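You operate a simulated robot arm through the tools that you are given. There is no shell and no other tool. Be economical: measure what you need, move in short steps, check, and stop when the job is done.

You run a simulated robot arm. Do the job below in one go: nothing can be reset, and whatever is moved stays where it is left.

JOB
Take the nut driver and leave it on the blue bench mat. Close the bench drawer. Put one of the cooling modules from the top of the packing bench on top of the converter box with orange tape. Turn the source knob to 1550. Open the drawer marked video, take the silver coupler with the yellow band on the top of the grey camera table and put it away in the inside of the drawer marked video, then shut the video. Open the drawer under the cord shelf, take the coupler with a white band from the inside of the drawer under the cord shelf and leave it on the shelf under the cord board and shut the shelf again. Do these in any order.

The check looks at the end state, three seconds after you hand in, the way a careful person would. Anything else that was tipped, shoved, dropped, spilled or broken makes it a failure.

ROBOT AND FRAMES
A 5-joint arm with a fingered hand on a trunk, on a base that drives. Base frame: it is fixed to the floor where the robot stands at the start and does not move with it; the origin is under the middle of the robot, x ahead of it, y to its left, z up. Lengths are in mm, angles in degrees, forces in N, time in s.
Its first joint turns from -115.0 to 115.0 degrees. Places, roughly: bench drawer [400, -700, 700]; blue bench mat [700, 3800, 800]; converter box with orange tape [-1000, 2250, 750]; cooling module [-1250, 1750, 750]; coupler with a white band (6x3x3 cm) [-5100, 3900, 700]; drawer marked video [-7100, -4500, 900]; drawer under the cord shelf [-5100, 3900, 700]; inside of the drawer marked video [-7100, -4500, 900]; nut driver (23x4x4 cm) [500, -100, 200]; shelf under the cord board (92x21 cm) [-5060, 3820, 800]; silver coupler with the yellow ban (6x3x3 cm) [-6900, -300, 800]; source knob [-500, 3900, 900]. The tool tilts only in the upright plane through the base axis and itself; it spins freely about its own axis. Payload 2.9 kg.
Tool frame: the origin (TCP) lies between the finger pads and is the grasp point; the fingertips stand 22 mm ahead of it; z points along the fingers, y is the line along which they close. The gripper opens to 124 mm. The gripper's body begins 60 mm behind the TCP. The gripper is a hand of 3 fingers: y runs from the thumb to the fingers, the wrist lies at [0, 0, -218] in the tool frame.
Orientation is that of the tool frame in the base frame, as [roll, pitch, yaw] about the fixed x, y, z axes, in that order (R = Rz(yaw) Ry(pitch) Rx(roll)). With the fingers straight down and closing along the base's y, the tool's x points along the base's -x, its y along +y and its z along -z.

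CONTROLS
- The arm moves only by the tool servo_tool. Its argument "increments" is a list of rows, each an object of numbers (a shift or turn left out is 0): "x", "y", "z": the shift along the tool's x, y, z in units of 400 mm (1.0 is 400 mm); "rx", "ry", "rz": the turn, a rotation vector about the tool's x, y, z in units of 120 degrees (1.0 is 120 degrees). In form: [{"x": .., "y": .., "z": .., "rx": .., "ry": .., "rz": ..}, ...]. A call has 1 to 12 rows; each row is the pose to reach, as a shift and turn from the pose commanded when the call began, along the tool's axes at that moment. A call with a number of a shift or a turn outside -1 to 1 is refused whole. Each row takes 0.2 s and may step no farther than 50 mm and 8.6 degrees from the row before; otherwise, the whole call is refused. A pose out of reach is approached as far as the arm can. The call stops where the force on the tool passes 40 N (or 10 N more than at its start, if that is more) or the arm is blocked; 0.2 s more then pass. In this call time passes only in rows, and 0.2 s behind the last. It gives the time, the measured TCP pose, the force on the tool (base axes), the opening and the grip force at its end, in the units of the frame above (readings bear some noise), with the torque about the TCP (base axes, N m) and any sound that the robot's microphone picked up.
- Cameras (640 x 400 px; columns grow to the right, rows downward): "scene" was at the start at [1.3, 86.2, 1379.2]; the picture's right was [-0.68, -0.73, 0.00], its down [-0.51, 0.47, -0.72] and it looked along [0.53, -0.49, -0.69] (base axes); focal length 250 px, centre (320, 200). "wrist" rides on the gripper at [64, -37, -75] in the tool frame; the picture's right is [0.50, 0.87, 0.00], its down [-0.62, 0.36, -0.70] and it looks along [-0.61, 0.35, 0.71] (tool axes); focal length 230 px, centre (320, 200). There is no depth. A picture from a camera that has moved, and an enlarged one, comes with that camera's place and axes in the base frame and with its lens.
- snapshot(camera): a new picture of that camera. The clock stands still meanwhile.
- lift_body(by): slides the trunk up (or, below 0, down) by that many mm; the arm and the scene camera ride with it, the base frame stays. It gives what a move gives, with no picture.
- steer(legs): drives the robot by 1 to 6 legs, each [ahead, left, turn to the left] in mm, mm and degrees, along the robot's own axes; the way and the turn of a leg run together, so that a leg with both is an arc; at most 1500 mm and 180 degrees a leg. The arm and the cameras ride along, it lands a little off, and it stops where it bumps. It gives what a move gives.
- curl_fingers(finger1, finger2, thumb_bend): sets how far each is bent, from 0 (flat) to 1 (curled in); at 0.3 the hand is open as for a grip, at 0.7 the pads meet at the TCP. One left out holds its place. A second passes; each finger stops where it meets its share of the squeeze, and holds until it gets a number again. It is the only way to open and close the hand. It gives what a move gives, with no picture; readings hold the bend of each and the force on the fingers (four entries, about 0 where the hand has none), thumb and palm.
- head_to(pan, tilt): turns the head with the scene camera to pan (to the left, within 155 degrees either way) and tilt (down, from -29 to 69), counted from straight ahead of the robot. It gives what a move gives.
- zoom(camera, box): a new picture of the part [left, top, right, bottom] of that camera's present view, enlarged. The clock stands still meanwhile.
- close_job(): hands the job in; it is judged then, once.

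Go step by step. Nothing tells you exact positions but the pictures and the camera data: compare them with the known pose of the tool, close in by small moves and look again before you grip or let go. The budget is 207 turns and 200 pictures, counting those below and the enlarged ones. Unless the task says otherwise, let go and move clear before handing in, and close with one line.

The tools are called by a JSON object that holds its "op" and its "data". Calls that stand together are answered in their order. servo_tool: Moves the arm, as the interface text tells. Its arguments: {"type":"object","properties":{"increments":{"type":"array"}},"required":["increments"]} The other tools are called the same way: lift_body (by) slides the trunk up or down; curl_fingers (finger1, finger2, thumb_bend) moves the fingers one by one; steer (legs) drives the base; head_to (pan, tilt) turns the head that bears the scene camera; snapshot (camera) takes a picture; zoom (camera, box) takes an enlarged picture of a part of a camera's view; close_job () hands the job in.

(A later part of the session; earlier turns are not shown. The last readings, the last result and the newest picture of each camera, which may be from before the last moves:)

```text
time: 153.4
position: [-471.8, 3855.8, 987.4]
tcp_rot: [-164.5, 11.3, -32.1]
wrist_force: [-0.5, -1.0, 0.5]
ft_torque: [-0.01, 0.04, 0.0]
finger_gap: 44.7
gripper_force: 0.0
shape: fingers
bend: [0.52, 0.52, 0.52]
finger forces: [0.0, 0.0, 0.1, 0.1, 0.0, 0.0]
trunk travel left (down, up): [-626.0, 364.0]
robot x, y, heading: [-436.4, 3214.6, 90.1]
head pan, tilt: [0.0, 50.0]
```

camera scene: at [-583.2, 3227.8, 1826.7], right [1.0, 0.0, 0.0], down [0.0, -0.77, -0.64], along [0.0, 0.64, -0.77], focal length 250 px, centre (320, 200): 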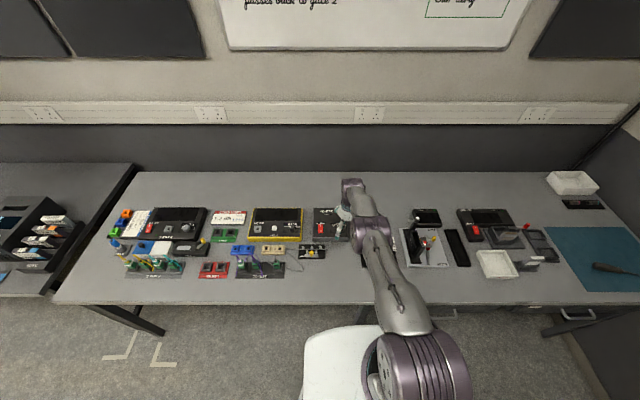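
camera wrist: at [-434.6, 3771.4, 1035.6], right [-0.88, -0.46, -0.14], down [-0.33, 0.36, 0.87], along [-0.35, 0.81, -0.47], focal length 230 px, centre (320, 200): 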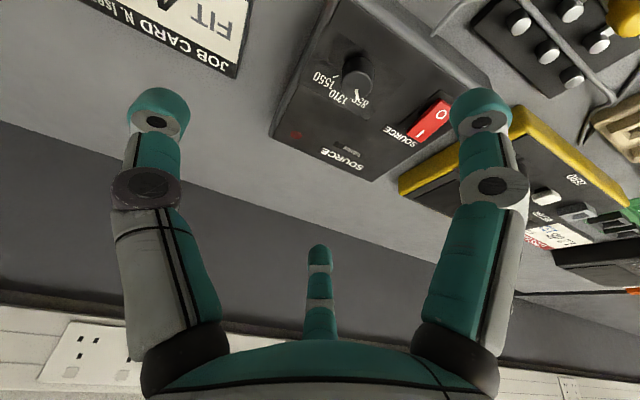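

The spin range is ample. I'll lower to just above the knob and look.

{"op": "servo_tool", "data": {"increments": [{"x": -0.005, "y": 0.024, "z": 0.075}, {"x": -0.01, "y": 0.048, "z": 0.15}, {"x": -0.0157, "y": 0.0725, "z": 0.2265}]}}

{"op": "snapshot", "data": {"camera": "wrist"}}

{"op": "zoom", "data": {"camera": "scene", "box": [280, 140, 408, 220]}}

```text
time: 154.2
position: [-494.4, 3866.0, 895.6]
tcp_rot: [-164.7, 11.9, -32.1]
wrist_force: [0.2, 0.8, 0.5]
ft_torque: [-0.01, 0.03, 0.0]
finger_gap: 44.5
gripper_force: 0.0
shape: fingers
bend: [0.52, 0.52, 0.52]
finger forces: [0.1, 0.1, 0.0, 0.0, 0.0, 0.1]
trunk travel left (down, up): [-626.0, 364.0]
robot x, y, heading: [-435.7, 3213.5, 90.0]
head pan, tilt: [0.0, 50.0]
```

```text
141 pictures are left
camera wrist: at [-417.5, 3838.0, 962.6], right [-0.07, -0.94, -0.32], down [-0.69, -0.19, 0.7], along [-0.72, 0.27, -0.64], focal length 230 px, centre (320, 200)
```

wrist: 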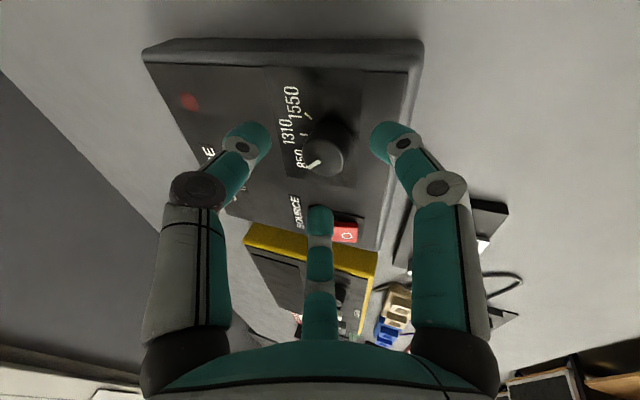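

```text
5.00 times, centred on (344, 180) of scene
camera zoom: at [-583.4, 3228.2, 1521.8], right [1.0, 0.0, 0.0], down [0.0, -0.77, -0.64], along [0.0, 0.64, -0.77], focal length 1249 px, centre (200, 300)
```

zoom: 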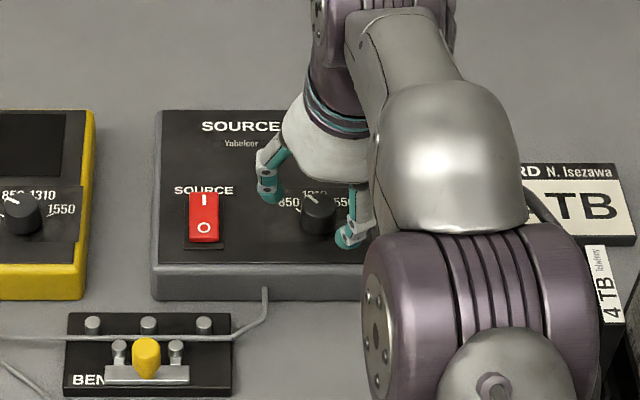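

The knob sits between the three fingertips. I'll lower 22 mm and close on it.

{"op": "servo_tool", "data": {"increments": [{"x": 0.0054, "y": 0.0072, "z": 0.026}, {"x": 0.0108, "y": 0.0144, "z": 0.052}]}}

{"op": "curl_fingers", "data": {"finger1": 0.7, "finger2": 0.7, "thumb_bend": 0.7}}

{"op": "snapshot", "data": {"camera": "wrist"}}

{"op": "zoom", "data": {"camera": "scene", "box": [280, 140, 408, 220]}}

```text
time: 154.8
position: [-494.5, 3863.7, 875.3]
tcp_rot: [-164.6, 12.0, -31.9]
wrist_force: [2.2, -4.7, 14.9]
ft_torque: [-0.47, -0.23, 0.01]
finger_gap: 41.5
gripper_force: 7.9
shape: fingers
bend: [0.53, 0.52, 0.52]
finger forces: [15.2, 0.1, 0.0, 0.0, 0.1, 0.0]
trunk travel left (down, up): [-626.0, 364.0]
robot x, y, heading: [-437.9, 3209.6, 89.9]
head pan, tilt: [0.0, 50.0]
```

```text
time: 155.8
position: [-494.2, 3866.4, 872.4]
tcp_rot: [-164.9, 12.0, -32.1]
wrist_force: [2.3, -0.1, -0.6]
ft_torque: [-0.06, -0.04, -0.02]
finger_gap: 14.4
gripper_force: 9.6
shape: fingers
bend: [0.65, 0.62, 0.63]
finger forces: [4.0, 6.0, 0.1, 0.0, 9.4, 0.0]
trunk travel left (down, up): [-626.0, 364.0]
robot x, y, heading: [-440.5, 3216.1, 89.9]
head pan, tilt: [0.0, 50.0]
```

```text
139 pictures are left
camera wrist: at [-417.3, 3837.8, 940.8], right [-0.07, -0.94, -0.32], down [-0.69, -0.19, 0.7], along [-0.72, 0.27, -0.64], focal length 230 px, centre (320, 200)
```

wrist: 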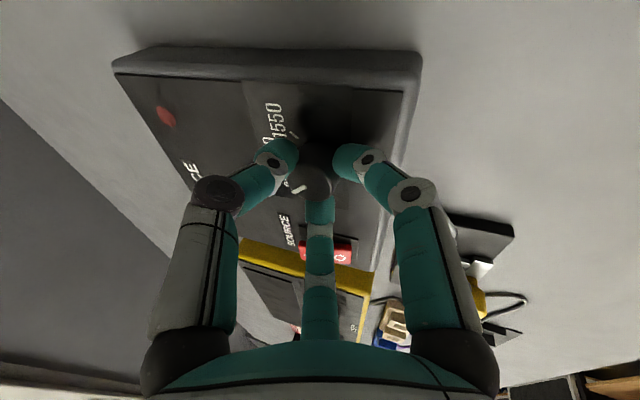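

```text
5.00 times, centred on (344, 180) of scene
camera zoom: at [-582.5, 3227.7, 1521.8], right [1.0, 0.0, 0.0], down [0.0, -0.77, -0.64], along [0.0, 0.64, -0.77], focal length 1249 px, centre (200, 300)
```

zoom: 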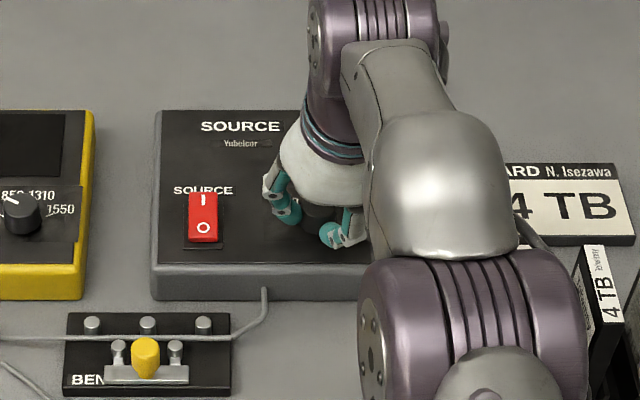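

The fingers hold the knob. Turn clockwise in stages.

{"op": "servo_tool", "data": {"increments": [{"rz": 0.06}, {"rz": 0.12}, {"rz": 0.18}, {"rz": 0.24}, {"rz": 0.3}, {"rz": 0.36}, {"rz": 0.42}, {"rz": 0.48}]}}

{"op": "snapshot", "data": {"camera": "wrist"}}

```text
time: 157.6
position: [-495.1, 3864.8, 874.1]
tcp_rot: [177.7, 19.0, -91.6]
wrist_force: [-2.8, -1.2, 2.8]
ft_torque: [-0.09, -0.1, 0.05]
finger_gap: 12.0
gripper_force: 11.5
shape: fingers
bend: [0.64, 0.61, 0.67]
finger forces: [4.4, 8.4, 0.0, 0.0, 10.6, 0.0]
trunk travel left (down, up): [-626.0, 364.0]
robot x, y, heading: [-443.8, 3216.3, 89.9]
head pan, tilt: [0.0, 50.0]
```

```text
137 pictures are left
camera wrist: at [-457.1, 3780.3, 922.7], right [-0.88, -0.46, -0.13], down [-0.32, 0.36, 0.88], along [-0.36, 0.81, -0.46], focal length 230 px, centre (320, 200)
```

wrist: 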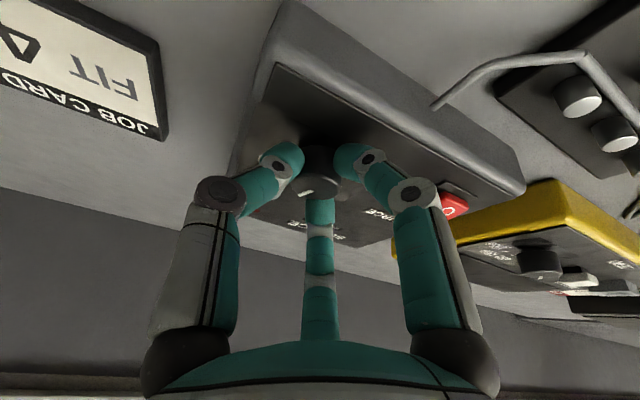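

The pointer turned with the hand. Continue the second half.

{"op": "servo_tool", "data": {"increments": [{"rz": 0.06}, {"rz": 0.12}, {"rz": 0.18}, {"rz": 0.24}, {"rz": 0.3}, {"rz": 0.36}, {"rz": 0.42}, {"rz": 0.48}]}}

{"op": "snapshot", "data": {"camera": "wrist"}}

{"op": "zoom", "data": {"camera": "scene", "box": [280, 140, 408, 220]}}

```text
time: 159.4
position: [-495.9, 3865.3, 873.6]
tcp_rot: [162.7, 8.3, -150.1]
wrist_force: [0.8, -5.1, 0.2]
ft_torque: [-0.15, -0.07, 0.18]
finger_gap: 11.7
gripper_force: 10.2
shape: fingers
bend: [0.63, 0.61, 0.67]
finger forces: [8.0, 5.6, 0.1, 0.1, 6.3, 0.0]
trunk travel left (down, up): [-626.0, 364.0]
robot x, y, heading: [-436.4, 3211.2, 90.1]
head pan, tilt: [0.0, 50.0]
```

```text
136 pictures are left
camera wrist: at [-527.7, 3779.4, 924.7], right [-0.87, 0.45, 0.18], down [0.37, 0.36, 0.86], along [0.32, 0.81, -0.48], focal length 230 px, centre (320, 200)
```

wrist: 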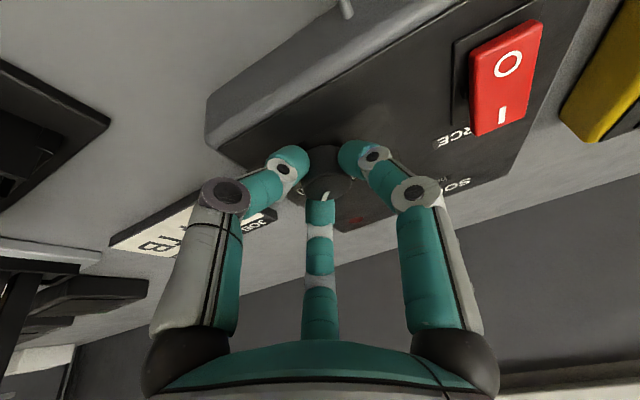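

```text
5.00 times, centred on (344, 180) of scene
camera zoom: at [-582.9, 3226.4, 1521.7], right [1.0, 0.0, 0.0], down [0.0, -0.77, -0.64], along [0.0, 0.64, -0.77], focal length 1249 px, centre (200, 300)
```

zoom: 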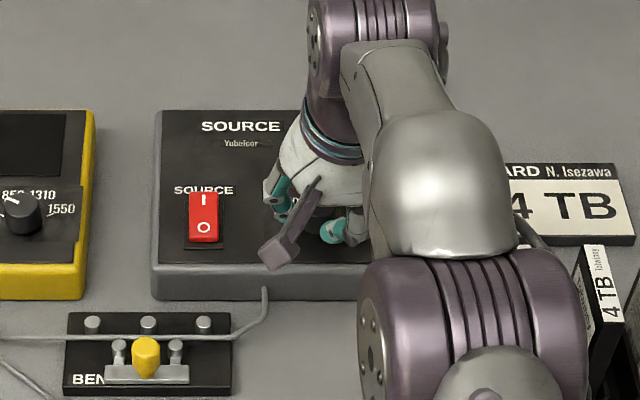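

The pointer lagged a little near the end; I'll release, lift and read the knob.

{"op": "curl_fingers", "data": {"finger1": 0.5, "finger2": 0.5, "thumb_bend": 0.5}}

{"op": "lift_body", "data": {"by": 60}}

{"op": "snapshot", "data": {"camera": "wrist"}}

{"op": "zoom", "data": {"camera": "scene", "box": [300, 160, 396, 220]}}

```text
time: 160.4
position: [-494.0, 3864.7, 874.6]
tcp_rot: [162.6, 8.3, -150.0]
wrist_force: [-0.7, 3.8, 10.7]
ft_torque: [-0.07, -0.13, 0.03]
finger_gap: 39.6
gripper_force: 6.1
shape: fingers
bend: [0.5, 0.5, 0.56]
finger forces: [0.0, 0.0, 0.0, 0.0, 11.1, 0.1]
trunk travel left (down, up): [-626.0, 364.0]
robot x, y, heading: [-441.1, 3210.1, 90.0]
head pan, tilt: [0.0, 50.0]
```

```text
time: 161.4
position: [-494.9, 3867.3, 932.5]
tcp_rot: [162.8, 8.1, -150.0]
wrist_force: [-0.1, -0.3, -1.7]
ft_torque: [0.0, -0.03, -0.01]
finger_gap: 49.3
gripper_force: 0.2
shape: fingers
bend: [0.5, 0.5, 0.5]
finger forces: [0.0, 0.1, 0.0, 0.1, 0.1, 0.0]
trunk travel left (down, up): [-686.0, 304.0]
robot x, y, heading: [-439.3, 3213.6, 89.8]
head pan, tilt: [0.0, 50.0]
```

```text
134 pictures are left
camera wrist: at [-527.6, 3780.3, 984.3], right [-0.87, 0.45, 0.18], down [0.37, 0.36, 0.86], along [0.32, 0.82, -0.48], focal length 230 px, centre (320, 200)
```

wrist: 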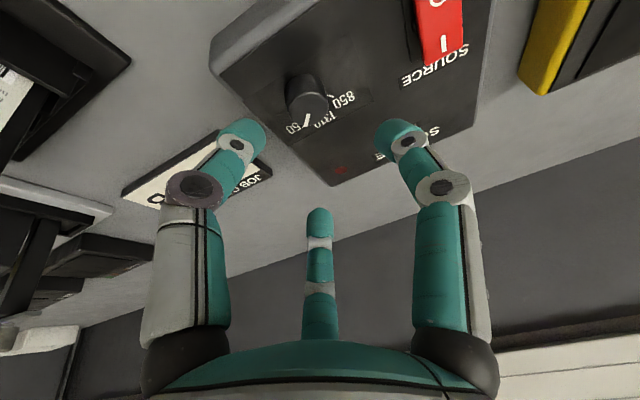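

```text
6.67 times, centred on (348, 190) of scene
camera zoom: at [-583.2, 3227.8, 1581.7], right [1.0, 0.0, 0.0], down [0.0, -0.77, -0.64], along [0.0, 0.64, -0.77], focal length 1666 px, centre (133, 267)
```

zoom: 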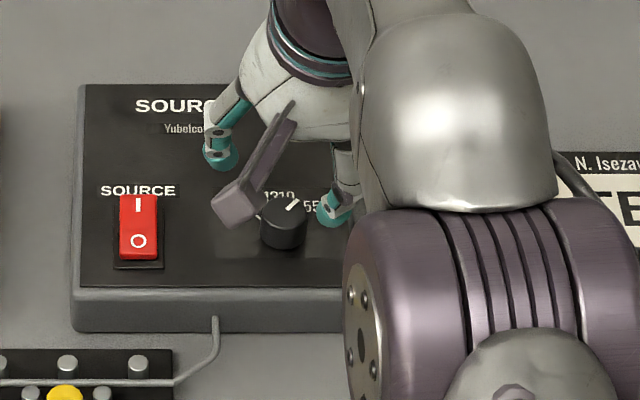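

{"op": "zoom", "data": {"camera": "wrist", "box": [260, 60, 388, 140]}}

{"op": "zoom", "data": {"camera": "scene", "box": [330, 180, 362, 200]}}

```text
5.00 times, centred on (324, 100) of wrist
camera zoom: at [-527.6, 3780.3, 984.3], right [-0.87, 0.45, 0.18], down [0.37, 0.36, 0.86], along [0.32, 0.82, -0.48], focal length 1150 px, centre (300, 700)
```

zoom: 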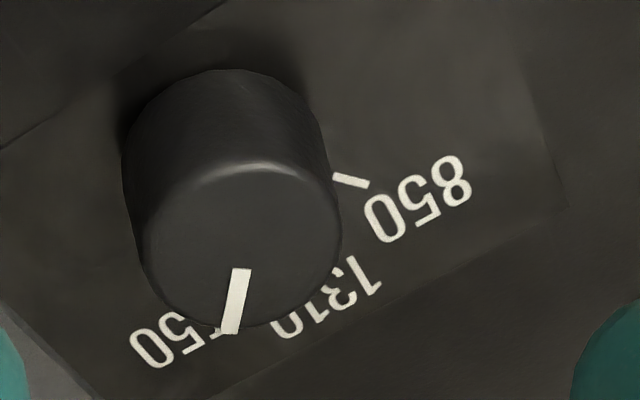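

```text
16.00 times, centred on (346, 190) of scene
camera zoom: at [-583.2, 3227.8, 1581.7], right [1.0, 0.0, 0.0], down [0.0, -0.77, -0.64], along [0.0, 0.64, -0.77], focal length 3998 px, centre (-96, 360)
```

zoom: 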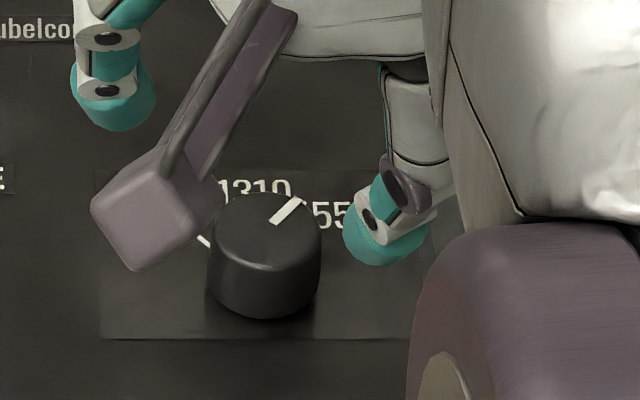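

Geometry check: 850 tick sits at about -38° and the pointer is now at about +38°, right at the 1550 label. I'll lift, back away, confirm, and look at the packing bench.

{"op": "lift_body", "data": {"by": 80}}

{"op": "steer", "data": {"legs": [[-300, 0, 0], [0, 0, 60]]}}

{"op": "head_to", "data": {"pan": -50, "tilt": 35}}

{"op": "snapshot", "data": {"camera": "scene"}}

{"op": "head_to", "data": {"pan": 60, "tilt": 35}}

{"op": "snapshot", "data": {"camera": "scene"}}

```text
time: 162.6
position: [-495.1, 3867.3, 1012.7]
tcp_rot: [162.7, 8.2, -150.0]
wrist_force: [1.4, -1.2, 0.3]
ft_torque: [0.02, -0.03, 0.02]
finger_gap: 49.2
gripper_force: 0.1
shape: fingers
bend: [0.5, 0.5, 0.5]
finger forces: [0.0, 0.1, 0.0, 0.1, 0.0, 0.0]
trunk travel left (down, up): [-766.0, 224.0]
robot x, y, heading: [-438.0, 3210.6, 89.8]
head pan, tilt: [0.0, 50.0]
```

```text
time: 167.3
position: [-1031.2, 3195.4, 1012.9]
tcp_rot: [162.6, 8.1, -90.3]
wrist_force: [-0.2, -0.2, 0.3]
ft_torque: [0.01, -0.04, 0.02]
finger_gap: 49.3
gripper_force: 0.1
shape: fingers
bend: [0.5, 0.5, 0.5]
finger forces: [0.0, 0.1, 0.1, 0.1, 0.1, 0.0]
trunk travel left (down, up): [-766.0, 224.0]
robot x, y, heading: [-443.6, 2914.2, 149.6]
head pan, tilt: [0.0, 50.0]
```

```text
time: 168.4
position: [-1031.4, 3195.1, 1013.2]
tcp_rot: [162.7, 8.2, -90.3]
wrist_force: [0.4, 0.1, 0.6]
ft_torque: [0.05, -0.02, 0.04]
finger_gap: 49.1
gripper_force: 0.2
shape: fingers
bend: [0.5, 0.5, 0.5]
finger forces: [0.1, 0.0, 0.0, 0.0, 0.0, 0.1]
trunk travel left (down, up): [-766.0, 224.0]
robot x, y, heading: [-440.2, 2913.7, 149.8]
head pan, tilt: [-50.0, 35.0]
```

```text
130 pictures are left
camera scene: at [-474.4, 2842.6, 1683.5], right [0.99, 0.17, 0.0], down [0.1, -0.57, -0.82], along [-0.14, 0.81, -0.57], focal length 250 px, centre (320, 200)
```

scene: 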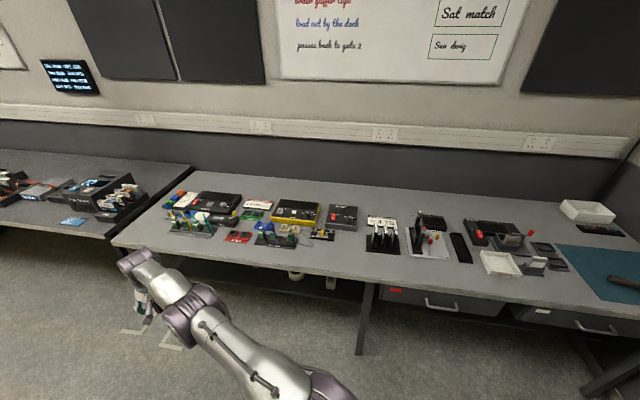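

```text
time: 170.3
position: [-1031.2, 3195.2, 1013.4]
tcp_rot: [162.7, 8.2, -90.3]
wrist_force: [0.0, -0.5, 0.1]
ft_torque: [0.0, -0.01, 0.01]
finger_gap: 49.2
gripper_force: 0.0
shape: fingers
bend: [0.5, 0.5, 0.5]
finger forces: [0.0, 0.0, 0.0, 0.0, 0.0, 0.1]
trunk travel left (down, up): [-766.0, 224.0]
robot x, y, heading: [-436.4, 2910.4, 149.8]
head pan, tilt: [60.0, 35.0]
```

```text
129 pictures are left
camera scene: at [-536.0, 2712.2, 1683.5], right [-0.5, 0.87, 0.0], down [0.5, 0.28, -0.82], along [-0.71, -0.41, -0.57], focal length 250 px, centre (320, 200)
```

scene: 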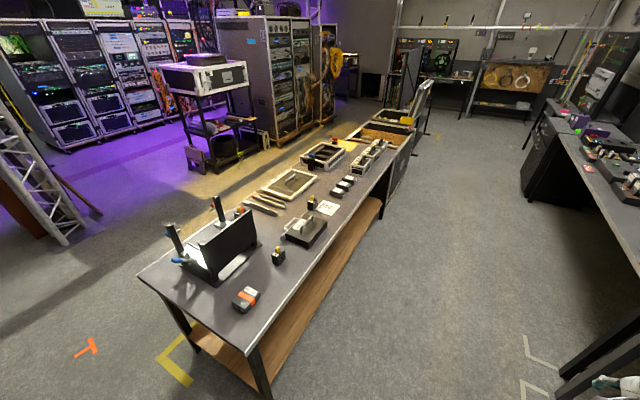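

Now I zoom on the knob and on the packing bench to identify the converter box and cooling modules.

{"op": "zoom", "data": {"camera": "scene", "box": [140, 180, 332, 320]}}

{"op": "zoom", "data": {"camera": "scene", "box": [240, 130, 432, 250]}}

{"op": "head_to", "data": {"pan": -50, "tilt": 35}}

{"op": "zoom", "data": {"camera": "scene", "box": [324, 200, 372, 230]}}

```text
2.86 times, centred on (236, 250) of scene
camera zoom: at [-536.0, 2712.2, 1683.5], right [-0.5, 0.87, 0.0], down [0.5, 0.28, -0.82], along [-0.71, -0.41, -0.57], focal length 714 px, centre (560, 57)
```

zoom: 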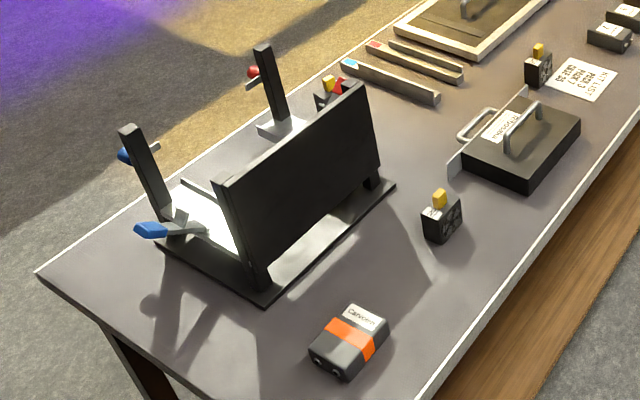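

```text
3.33 times, centred on (336, 190) of scene
camera zoom: at [-536.0, 2712.2, 1683.5], right [-0.5, 0.87, 0.0], down [0.5, 0.28, -0.82], along [-0.71, -0.41, -0.57], focal length 833 px, centre (267, 233)
```

zoom: 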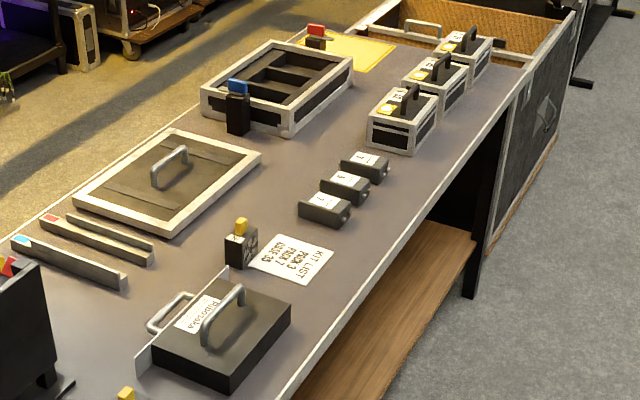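

```text
time: 172.2
position: [-1031.0, 3196.2, 1014.6]
tcp_rot: [162.7, 8.2, -90.3]
wrist_force: [-0.5, -0.5, 0.5]
ft_torque: [-0.03, 0.03, 0.0]
finger_gap: 49.2
gripper_force: 0.1
shape: fingers
bend: [0.5, 0.5, 0.5]
finger forces: [0.0, 0.1, 0.0, 0.1, 0.1, 0.0]
trunk travel left (down, up): [-766.0, 224.0]
robot x, y, heading: [-435.5, 2915.3, 149.6]
head pan, tilt: [-50.0, 35.0]
```

```text
13.33 times, centred on (348, 215) of scene
camera zoom: at [-474.4, 2842.6, 1683.5], right [0.99, 0.17, 0.0], down [0.1, -0.57, -0.82], along [-0.14, 0.81, -0.57], focal length 3331 px, centre (-53, 0)
```

zoom: 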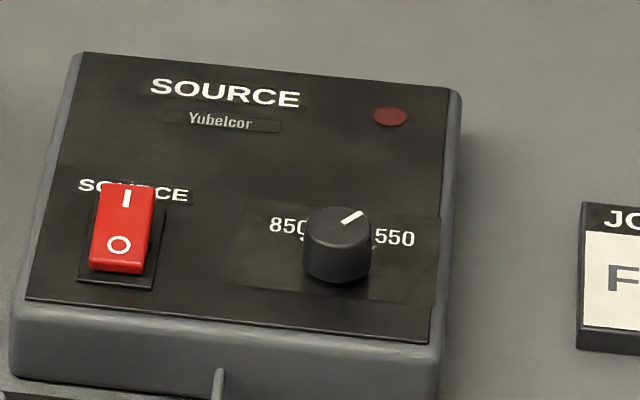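

The pointer is at or close to 1550; I'll zoom much tighter to measure it against the tick.

{"op": "zoom", "data": {"camera": "scene", "box": [342, 212, 358, 222]}}

```text
16.00 times, centred on (350, 217) of scene
camera zoom: at [-474.4, 2842.6, 1683.5], right [0.99, 0.17, 0.0], down [0.1, -0.57, -0.82], along [-0.14, 0.81, -0.57], focal length 3998 px, centre (-160, -72)
```

zoom: 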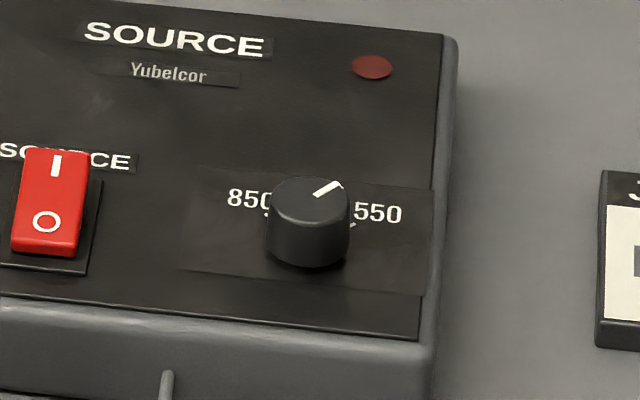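

Pointer 44.6° vs tick ≈45.6°: the knob is on 1550. Now I look closer at the small black fan-like blocks with yellow tops, the likely cooling modules.

{"op": "head_to", "data": {"pan": 60, "tilt": 35}}

{"op": "zoom", "data": {"camera": "scene", "box": [228, 230, 292, 310]}}

{"op": "zoom", "data": {"camera": "scene", "box": [232, 180, 344, 250]}}

```text
time: 174.1
position: [-1030.7, 3196.0, 1012.9]
tcp_rot: [162.7, 8.2, -90.2]
wrist_force: [-0.1, -0.5, -1.0]
ft_torque: [-0.01, 0.01, 0.01]
finger_gap: 49.0
gripper_force: 0.1
shape: fingers
bend: [0.5, 0.5, 0.5]
finger forces: [0.0, 0.0, 0.0, 0.0, 0.0, 0.0]
trunk travel left (down, up): [-766.0, 224.0]
robot x, y, heading: [-442.4, 2911.4, 149.9]
head pan, tilt: [60.0, 35.0]
```

```text
5.00 times, centred on (260, 270) of scene
camera zoom: at [-536.0, 2712.2, 1683.5], right [-0.5, 0.87, 0.0], down [0.5, 0.28, -0.82], along [-0.71, -0.41, -0.57], focal length 1249 px, centre (620, -150)
```

zoom: 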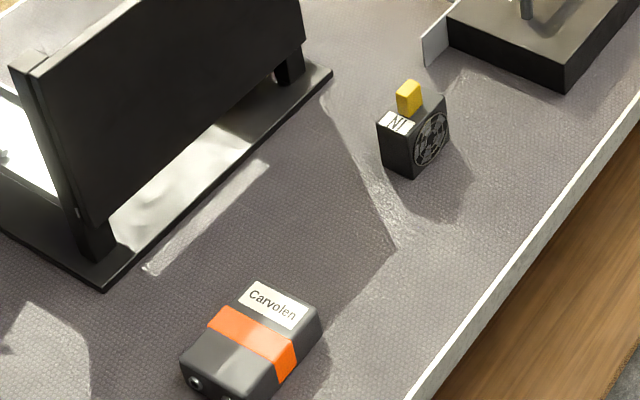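

```text
5.71 times, centred on (288, 215) of scene
camera zoom: at [-536.0, 2712.2, 1683.5], right [-0.5, 0.87, 0.0], down [0.5, 0.28, -0.82], along [-0.71, -0.41, -0.57], focal length 1428 px, centre (503, 114)
```

zoom: 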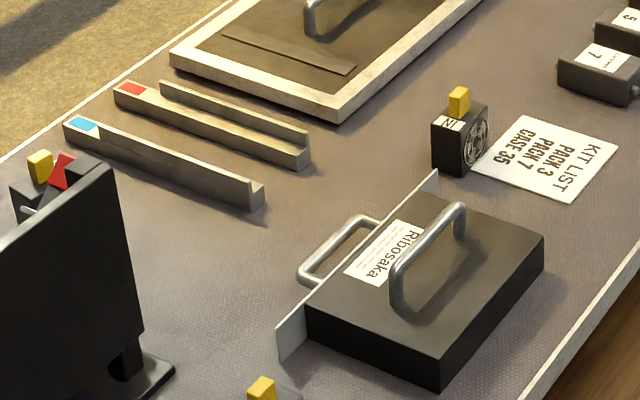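

I take the nearest cooling module (N1) at about (-1148,2126), 43×39×63 mm plus a yellow tab; the converter box top is centred near (-905,2154). I'll reset the tool to vertical, turn to face the bench from the north and look.

{"op": "servo_tool", "data": {"increments": [{"rz": -0.07}, {"rz": -0.14}, {"rz": -0.21}, {"rz": -0.28}, {"rz": -0.35}, {"rz": -0.42}, {"rz": -0.4875}]}}

{"op": "servo_tool", "data": {"increments": [{"ry": 0.04, "x": 0.09}, {"ry": 0.08, "x": 0.18}, {"ry": 0.12, "x": 0.27}, {"ry": 0.158, "x": 0.35}]}}

{"op": "steer", "data": {"legs": [[0, 0, 120.2], [0, -700, 0]]}}

{"op": "head_to", "data": {"pan": 0, "tilt": 50}}

{"op": "snapshot", "data": {"camera": "scene"}}

{"op": "snapshot", "data": {"camera": "wrist"}}

```text
time: 175.7
position: [-1031.0, 3196.1, 1013.1]
tcp_rot: [178.2, 19.0, -30.6]
wrist_force: [-0.4, 0.6, 0.4]
ft_torque: [0.0, 0.01, -0.01]
finger_gap: 49.0
gripper_force: 0.1
shape: fingers
bend: [0.5, 0.5, 0.5]
finger forces: [0.0, 0.0, 0.0, 0.0, 0.0, 0.0]
trunk travel left (down, up): [-766.0, 224.0]
robot x, y, heading: [-435.4, 2911.9, 149.7]
head pan, tilt: [60.0, 35.0]
```

```text
time: 176.7
position: [-915.1, 3127.0, 968.8]
tcp_rot: [179.9, 0.2, -30.3]
wrist_force: [-0.1, -0.6, -0.2]
ft_torque: [0.02, -0.05, -0.02]
finger_gap: 49.1
gripper_force: 0.1
shape: fingers
bend: [0.5, 0.5, 0.5]
finger forces: [0.0, 0.0, 0.0, 0.0, 0.0, 0.0]
trunk travel left (down, up): [-766.0, 224.0]
robot x, y, heading: [-440.4, 2918.5, 149.7]
head pan, tilt: [60.0, 35.0]
```

```text
time: 185.5
position: [-1084.2, 2396.7, 968.9]
tcp_rot: [-180.0, 0.3, 90.1]
wrist_force: [-0.5, 0.5, 0.5]
ft_torque: [0.02, 0.02, 0.0]
finger_gap: 49.2
gripper_force: 0.0
shape: fingers
bend: [0.5, 0.5, 0.5]
finger forces: [0.0, 0.0, 0.0, 0.0, 0.0, 0.0]
trunk travel left (down, up): [-766.0, 224.0]
robot x, y, heading: [-1137.1, 2914.2, -90.1]
head pan, tilt: [60.0, 35.0]
```

```text
time: 186.8
position: [-1085.1, 2395.2, 967.5]
tcp_rot: [-180.0, 0.2, 90.1]
wrist_force: [0.1, -0.2, 0.0]
ft_torque: [-0.01, -0.02, 0.0]
finger_gap: 49.1
gripper_force: 0.1
shape: fingers
bend: [0.5, 0.5, 0.5]
finger forces: [0.1, 0.1, 0.0, 0.0, 0.0, 0.0]
trunk travel left (down, up): [-766.0, 224.0]
robot x, y, heading: [-1141.6, 2919.7, -90.2]
head pan, tilt: [0.0, 50.0]
```

```text
122 pictures are left
camera scene: at [-994.6, 2895.0, 1661.8], right [-1.0, 0.0, 0.0], down [0.0, 0.77, -0.64], along [0.0, -0.64, -0.77], focal length 250 px, centre (320, 200)
```

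scene: 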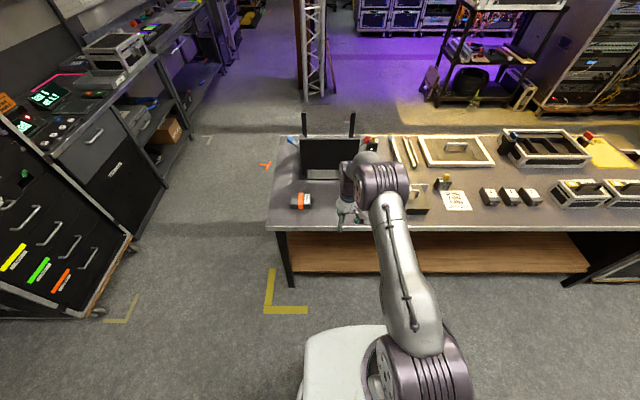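

```text
121 pictures are left
camera wrist: at [-1120.5, 2459.8, 1042.8], right [0.87, 0.5, 0.0], down [0.36, -0.61, 0.7], along [0.35, -0.61, -0.71], focal length 230 px, centre (320, 200)
```

wrist: 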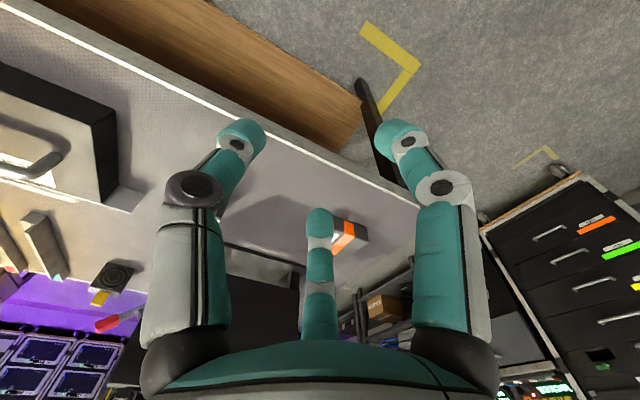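

I'll move over the module, keeping the base back from the bench, and look straight down.

{"op": "steer", "data": {"legs": [[215, -63, 0]]}}

{"op": "servo_tool", "data": {"increments": [{"x": -0.05}]}}

{"op": "curl_fingers", "data": {"finger1": 0.3, "finger2": 0.3, "thumb_bend": 0.3}}

{"op": "snapshot", "data": {"camera": "wrist"}}

{"op": "snapshot", "data": {"camera": "scene"}}

```text
time: 188.5
position: [-1146.0, 2180.7, 968.6]
tcp_rot: [180.0, 0.2, 90.0]
wrist_force: [-0.5, -0.6, 0.9]
ft_torque: [0.01, -0.04, 0.01]
finger_gap: 48.9
gripper_force: 0.0
shape: fingers
bend: [0.5, 0.5, 0.5]
finger forces: [0.1, 0.0, 0.0, 0.1, 0.1, 0.0]
trunk travel left (down, up): [-766.0, 224.0]
robot x, y, heading: [-1200.9, 2700.0, -90.0]
head pan, tilt: [0.0, 50.0]
```

```text
time: 188.9
position: [-1147.6, 2160.5, 966.2]
tcp_rot: [180.0, 0.1, 90.0]
wrist_force: [0.1, 0.1, 0.6]
ft_torque: [0.03, 0.02, 0.01]
finger_gap: 49.3
gripper_force: 0.1
shape: fingers
bend: [0.5, 0.5, 0.5]
finger forces: [0.1, 0.0, 0.0, 0.0, 0.0, 0.1]
trunk travel left (down, up): [-766.0, 224.0]
robot x, y, heading: [-1200.6, 2699.4, -89.5]
head pan, tilt: [0.0, 50.0]
```

```text
time: 189.9
position: [-1146.5, 2161.3, 968.4]
tcp_rot: [-180.0, 0.3, 90.0]
wrist_force: [0.0, -0.2, -0.4]
ft_torque: [0.0, 0.0, 0.0]
finger_gap: 103.6
gripper_force: 0.1
shape: fingers
bend: [0.3, 0.3, 0.3]
finger forces: [0.0, 0.1, 0.1, 0.0, 0.0, 0.0]
trunk travel left (down, up): [-766.0, 224.0]
robot x, y, heading: [-1201.5, 2700.5, -89.7]
head pan, tilt: [0.0, 50.0]
```

```text
120 pictures are left
camera wrist: at [-1182.5, 2225.1, 1042.5], right [0.87, 0.5, 0.0], down [0.36, -0.61, 0.7], along [0.35, -0.61, -0.71], focal length 230 px, centre (320, 200)
```

wrist: 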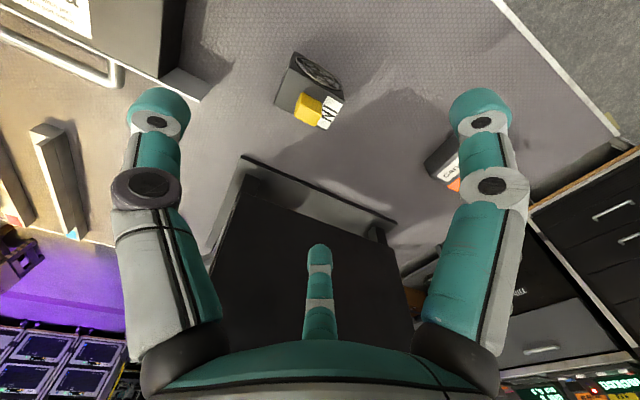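

```text
119 pictures are left
camera scene: at [-1057.5, 2680.5, 1661.7], right [-1.0, 0.0, 0.0], down [0.0, 0.77, -0.64], along [0.0, -0.64, -0.77], focal length 250 px, centre (320, 200)
```

scene: 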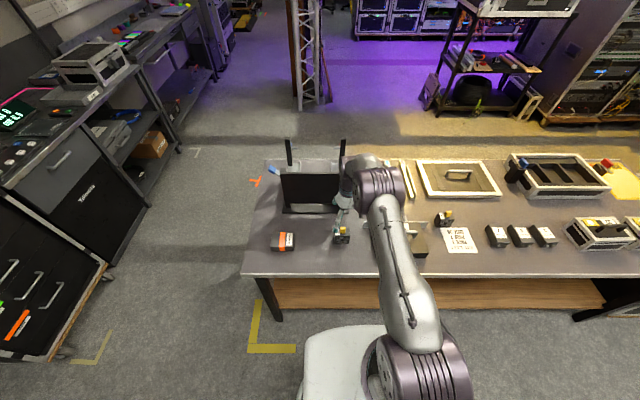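

{"op": "zoom", "data": {"camera": "wrist", "box": [250, 40, 378, 140]}}

{"op": "zoom", "data": {"camera": "scene", "box": [260, 210, 372, 280]}}

```text
4.00 times, centred on (314, 90) of wrist
camera zoom: at [-1182.5, 2225.1, 1042.5], right [0.87, 0.5, 0.0], down [0.36, -0.61, 0.7], along [0.35, -0.61, -0.71], focal length 920 px, centre (344, 640)
```

zoom: 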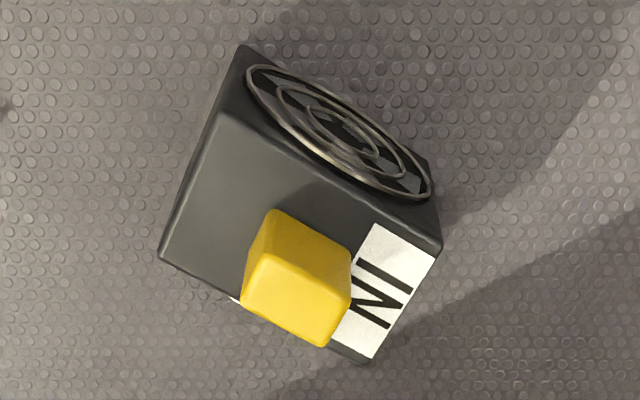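

```text
5.71 times, centred on (316, 245) of scene
camera zoom: at [-1057.5, 2680.5, 1661.7], right [-1.0, 0.0, 0.0], down [0.0, 0.77, -0.64], along [0.0, -0.64, -0.77], focal length 1428 px, centre (343, -57)
```

zoom: 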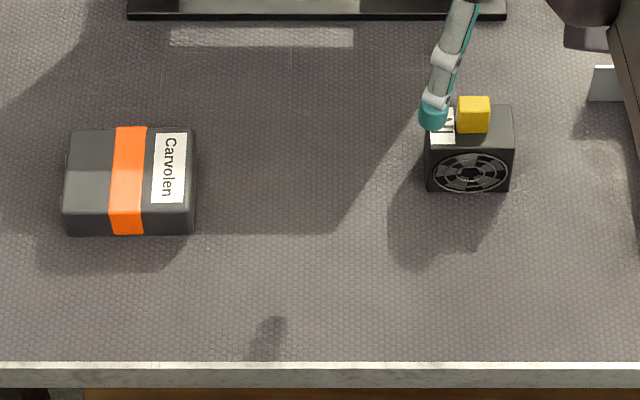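

Module: body 59×35×57 with a ~23 mm yellow tab whose top is at z≈835, centred (-1146,2137). Converter top: z≈785, centred (-907,2159). I'll grip the tab from above.

{"op": "servo_tool", "data": {"increments": [{"x": -0.03}, {"x": -0.06, "y": 0.002}]}}

{"op": "curl_fingers", "data": {"finger1": 0.48, "finger2": 0.48, "thumb_bend": 0.48}}

{"op": "lift_body", "data": {"by": -90}}

{"op": "snapshot", "data": {"camera": "wrist"}}

{"op": "zoom", "data": {"camera": "scene", "box": [290, 170, 402, 240]}}

```text
time: 190.5
position: [-1146.1, 2136.6, 967.9]
tcp_rot: [-179.9, 0.4, 90.0]
wrist_force: [-0.8, 0.6, 1.3]
ft_torque: [-0.04, 0.01, -0.01]
finger_gap: 103.5
gripper_force: 0.0
shape: fingers
bend: [0.3, 0.3, 0.3]
finger forces: [0.1, 0.0, 0.0, 0.1, 0.1, 0.0]
trunk travel left (down, up): [-766.0, 224.0]
robot x, y, heading: [-1201.0, 2700.5, -90.0]
head pan, tilt: [0.0, 50.0]
```

```text
time: 191.5
position: [-1146.0, 2137.1, 967.5]
tcp_rot: [-179.9, 0.3, 90.0]
wrist_force: [0.3, -0.2, -0.5]
ft_torque: [-0.02, 0.02, 0.05]
finger_gap: 55.9
gripper_force: 0.0
shape: fingers
bend: [0.48, 0.48, 0.48]
finger forces: [0.1, 0.1, 0.1, 0.0, 0.1, 0.0]
trunk travel left (down, up): [-766.0, 224.0]
robot x, y, heading: [-1201.1, 2703.1, -90.0]
head pan, tilt: [0.0, 50.0]
```

```text
time: 192.8
position: [-1145.8, 2136.6, 877.8]
tcp_rot: [180.0, 0.2, 90.1]
wrist_force: [0.1, -0.3, 0.0]
ft_torque: [0.0, 0.0, -0.02]
finger_gap: 55.7
gripper_force: 0.2
shape: fingers
bend: [0.48, 0.48, 0.48]
finger forces: [0.0, 0.0, 0.0, 0.1, 0.1, 0.0]
trunk travel left (down, up): [-676.0, 314.0]
robot x, y, heading: [-1205.2, 2702.2, -89.7]
head pan, tilt: [0.0, 50.0]
```

```text
116 pictures are left
camera wrist: at [-1182.2, 2201.1, 952.8], right [0.87, 0.5, 0.0], down [0.36, -0.61, 0.7], along [0.35, -0.61, -0.71], focal length 230 px, centre (320, 200)
```

wrist: 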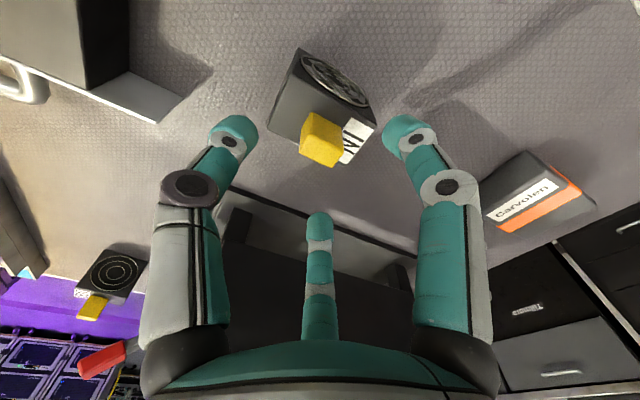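

```text
5.71 times, centred on (346, 205) of scene
camera zoom: at [-1057.6, 2680.7, 1571.8], right [-1.0, 0.0, 0.0], down [0.0, 0.77, -0.64], along [0.0, -0.64, -0.77], focal length 1428 px, centre (171, 171)
```

zoom: 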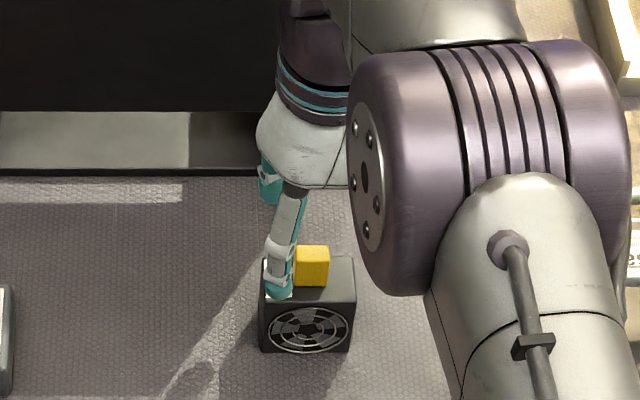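

Centred on the tab. I lower and close on it.

{"op": "lift_body", "data": {"by": -36}}

{"op": "curl_fingers", "data": {"finger1": 0.7, "finger2": 0.7, "thumb_bend": 0.7}}

{"op": "snapshot", "data": {"camera": "wrist"}}

```text
time: 193.6
position: [-1145.8, 2137.6, 842.1]
tcp_rot: [-180.0, 0.3, 90.0]
wrist_force: [0.1, -0.3, 0.6]
ft_torque: [-0.03, -0.04, 0.01]
finger_gap: 55.7
gripper_force: 0.0
shape: fingers
bend: [0.48, 0.48, 0.48]
finger forces: [0.0, 0.1, 0.0, 0.0, 0.1, 0.0]
trunk travel left (down, up): [-640.0, 350.0]
robot x, y, heading: [-1204.4, 2700.1, -89.6]
head pan, tilt: [0.0, 50.0]
```

```text
time: 194.6
position: [-1146.0, 2137.0, 842.3]
tcp_rot: [179.9, 0.2, 90.1]
wrist_force: [-1.5, -1.3, 4.1]
ft_torque: [-0.04, 0.02, -0.02]
finger_gap: 28.1
gripper_force: 13.2
shape: fingers
bend: [0.56, 0.58, 0.61]
finger forces: [7.7, 7.6, 0.0, 0.1, 9.9, 0.0]
trunk travel left (down, up): [-640.0, 350.0]
robot x, y, heading: [-1205.4, 2697.0, -89.8]
head pan, tilt: [0.0, 50.0]
```

```text
114 pictures are left
camera wrist: at [-1182.4, 2201.2, 917.1], right [0.87, 0.5, 0.0], down [0.36, -0.61, 0.71], along [0.35, -0.61, -0.71], focal length 230 px, centre (320, 200)
```

wrist: 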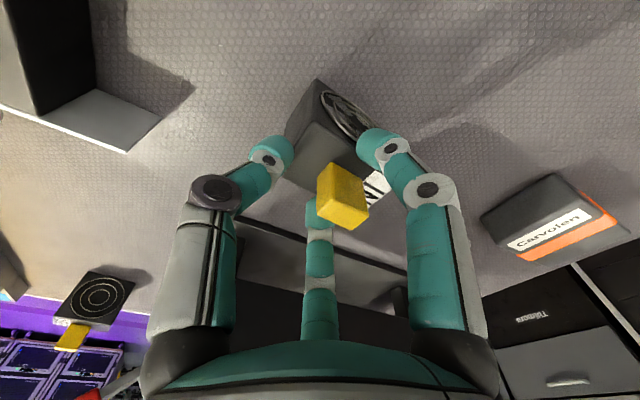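

The hand has closed on the tab. A small lift to test.

{"op": "lift_body", "data": {"by": 15}}

{"op": "zoom", "data": {"camera": "wrist", "box": [220, 60, 460, 240]}}

{"op": "zoom", "data": {"camera": "scene", "box": [290, 150, 402, 220]}}

```text
time: 195.2
position: [-1146.3, 2137.8, 856.2]
tcp_rot: [180.0, 0.3, 90.0]
wrist_force: [-0.1, -0.9, -2.3]
ft_torque: [0.01, 0.05, -0.02]
finger_gap: 12.7
gripper_force: 7.6
shape: fingers
bend: [0.59, 0.6, 0.7]
finger forces: [7.5, 7.4, 0.0, 0.1, 0.0, 0.0]
trunk travel left (down, up): [-655.0, 335.0]
robot x, y, heading: [-1202.8, 2701.2, -89.7]
head pan, tilt: [0.0, 50.0]
```

```text
2.22 times, centred on (340, 150) of wrist
camera zoom: at [-1182.0, 2201.1, 931.6], right [0.87, 0.5, 0.0], down [0.36, -0.61, 0.7], along [0.35, -0.61, -0.71], focal length 511 px, centre (276, 311)
```

zoom: 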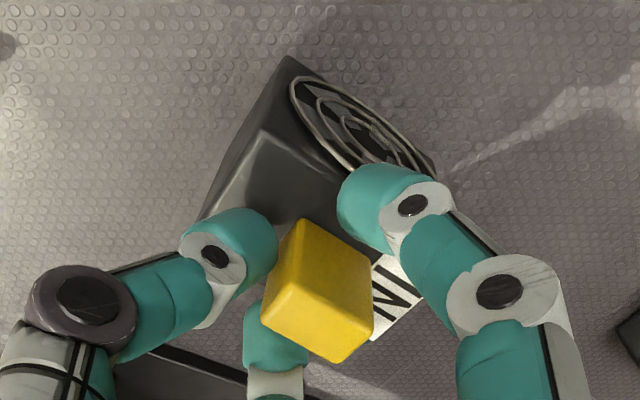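

```text
5.71 times, centred on (346, 185) of scene
camera zoom: at [-1057.5, 2680.4, 1550.8], right [-1.0, 0.0, 0.0], down [0.0, 0.77, -0.64], along [0.0, -0.64, -0.77], focal length 1428 px, centre (171, 286)
```

zoom: 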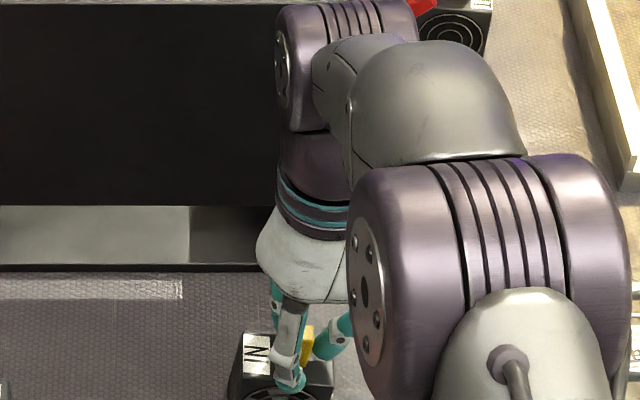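

The tab is ~12 mm east of the hand's centre and the thumb missed it. I'll set it back down, recentre, and regrip.

{"op": "lift_body", "data": {"by": -15}}

{"op": "curl_fingers", "data": {"finger1": 0.46, "finger2": 0.46, "thumb_bend": 0.46}}

{"op": "snapshot", "data": {"camera": "wrist"}}

```text
time: 195.8
position: [-1145.4, 2137.5, 845.6]
tcp_rot: [179.9, 0.7, 90.0]
wrist_force: [1.9, -2.2, 27.3]
ft_torque: [0.06, -0.38, -0.13]
finger_gap: 12.1
gripper_force: 20.5
shape: fingers
bend: [0.59, 0.59, 0.7]
finger forces: [24.2, 16.7, 0.1, 0.0, 0.1, 0.0]
trunk travel left (down, up): [-640.0, 350.0]
robot x, y, heading: [-1201.4, 2697.8, -89.9]
head pan, tilt: [0.0, 50.0]
```

```text
time: 196.8
position: [-1145.5, 2136.6, 841.0]
tcp_rot: [-179.9, 0.3, 90.0]
wrist_force: [-0.5, -0.5, 0.6]
ft_torque: [0.02, -0.01, 0.03]
finger_gap: 60.4
gripper_force: 0.0
shape: fingers
bend: [0.46, 0.46, 0.46]
finger forces: [0.0, 0.1, 0.0, 0.0, 0.0, 0.0]
trunk travel left (down, up): [-640.0, 350.0]
robot x, y, heading: [-1203.6, 2702.8, -89.8]
head pan, tilt: [0.0, 50.0]
```

```text
111 pictures are left
camera wrist: at [-1182.1, 2201.2, 916.6], right [0.87, 0.5, 0.0], down [0.36, -0.61, 0.7], along [0.35, -0.61, -0.71], focal length 230 px, centre (320, 200)
```

wrist: 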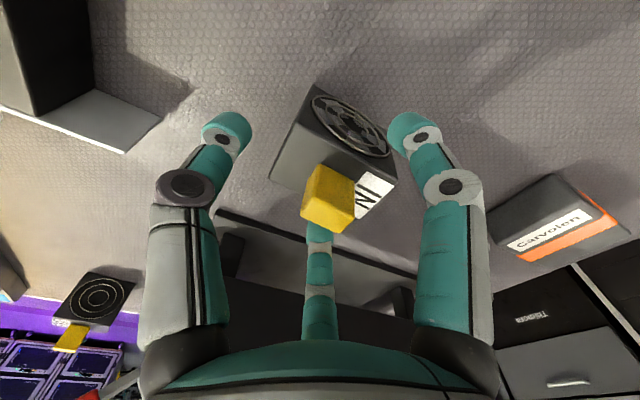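

{"op": "servo_tool", "data": {"increments": [{"x": -0.0125, "y": 0.018, "z": -0.005}]}}

{"op": "curl_fingers", "data": {"finger1": 0.7, "finger2": 0.7, "thumb_bend": 0.7}}

{"op": "snapshot", "data": {"camera": "wrist"}}

```text
time: 197.2
position: [-1137.5, 2131.4, 843.7]
tcp_rot: [180.0, 0.3, 90.0]
wrist_force: [0.6, 0.3, 1.0]
ft_torque: [-0.02, -0.01, 0.02]
finger_gap: 60.5
gripper_force: 0.0
shape: fingers
bend: [0.46, 0.46, 0.46]
finger forces: [0.1, 0.0, 0.1, 0.0, 0.0, 0.1]
trunk travel left (down, up): [-640.0, 350.0]
robot x, y, heading: [-1203.7, 2700.9, -89.9]
head pan, tilt: [0.0, 50.0]
```

```text
time: 198.2
position: [-1139.2, 2132.5, 845.5]
tcp_rot: [179.9, 0.5, 90.0]
wrist_force: [-0.4, -3.4, 14.5]
ft_torque: [-0.06, -0.05, -0.02]
finger_gap: 21.1
gripper_force: 15.7
shape: fingers
bend: [0.59, 0.59, 0.64]
finger forces: [10.4, 10.6, 0.0, 0.0, 10.2, 0.1]
trunk travel left (down, up): [-640.0, 350.0]
robot x, y, heading: [-1204.4, 2702.3, -89.8]
head pan, tilt: [0.0, 50.0]
```

```text
110 pictures are left
camera wrist: at [-1175.1, 2196.7, 919.9], right [0.87, 0.5, 0.0], down [0.36, -0.61, 0.71], along [0.35, -0.61, -0.71], focal length 230 px, centre (320, 200)
```

wrist: 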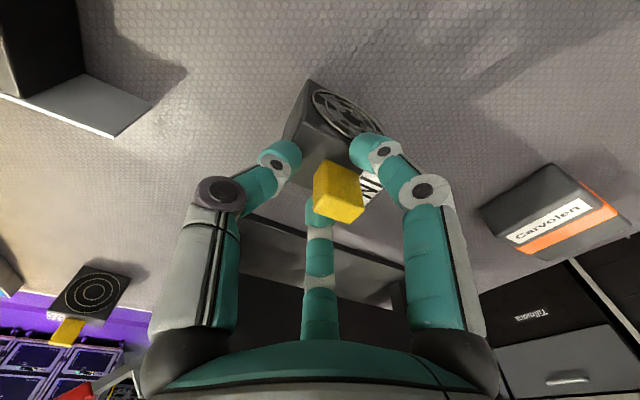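

Fingertips press on the body top; I raise a little and re-squeeze.

{"op": "lift_body", "data": {"by": 5}}

{"op": "curl_fingers", "data": {"finger1": 0.75, "finger2": 0.75, "thumb_bend": 0.8}}

{"op": "zoom", "data": {"camera": "wrist", "box": [220, 60, 460, 240]}}

```text
time: 198.8
position: [-1138.8, 2131.9, 848.5]
tcp_rot: [180.0, 0.1, 90.0]
wrist_force: [0.5, 0.3, -0.3]
ft_torque: [0.04, 0.01, -0.02]
finger_gap: 18.6
gripper_force: 9.1
shape: fingers
bend: [0.59, 0.6, 0.65]
finger forces: [6.9, 6.4, 0.0, 0.0, 4.9, 0.0]
trunk travel left (down, up): [-645.0, 345.0]
robot x, y, heading: [-1203.9, 2702.9, -90.3]
head pan, tilt: [0.0, 50.0]
```

```text
time: 199.8
position: [-1138.9, 2132.2, 848.3]
tcp_rot: [-180.0, 0.3, 90.0]
wrist_force: [0.5, 0.7, 0.7]
ft_torque: [0.06, -0.04, 0.02]
finger_gap: 10.2
gripper_force: 11.0
shape: fingers
bend: [0.59, 0.59, 0.78]
finger forces: [10.7, 9.4, 0.1, 0.0, 2.6, 0.0]
trunk travel left (down, up): [-645.0, 345.0]
robot x, y, heading: [-1203.6, 2697.8, -90.0]
head pan, tilt: [0.0, 50.0]
```

```text
2.22 times, centred on (340, 150) of wrist
camera zoom: at [-1174.8, 2196.3, 923.8], right [0.87, 0.5, 0.0], down [0.36, -0.61, 0.7], along [0.35, -0.61, -0.71], focal length 511 px, centre (276, 311)
```

zoom: 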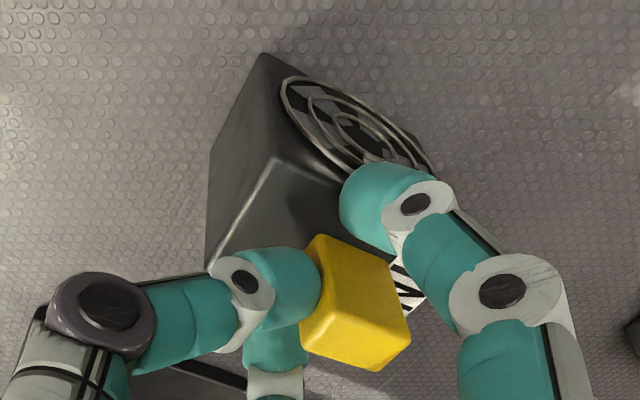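

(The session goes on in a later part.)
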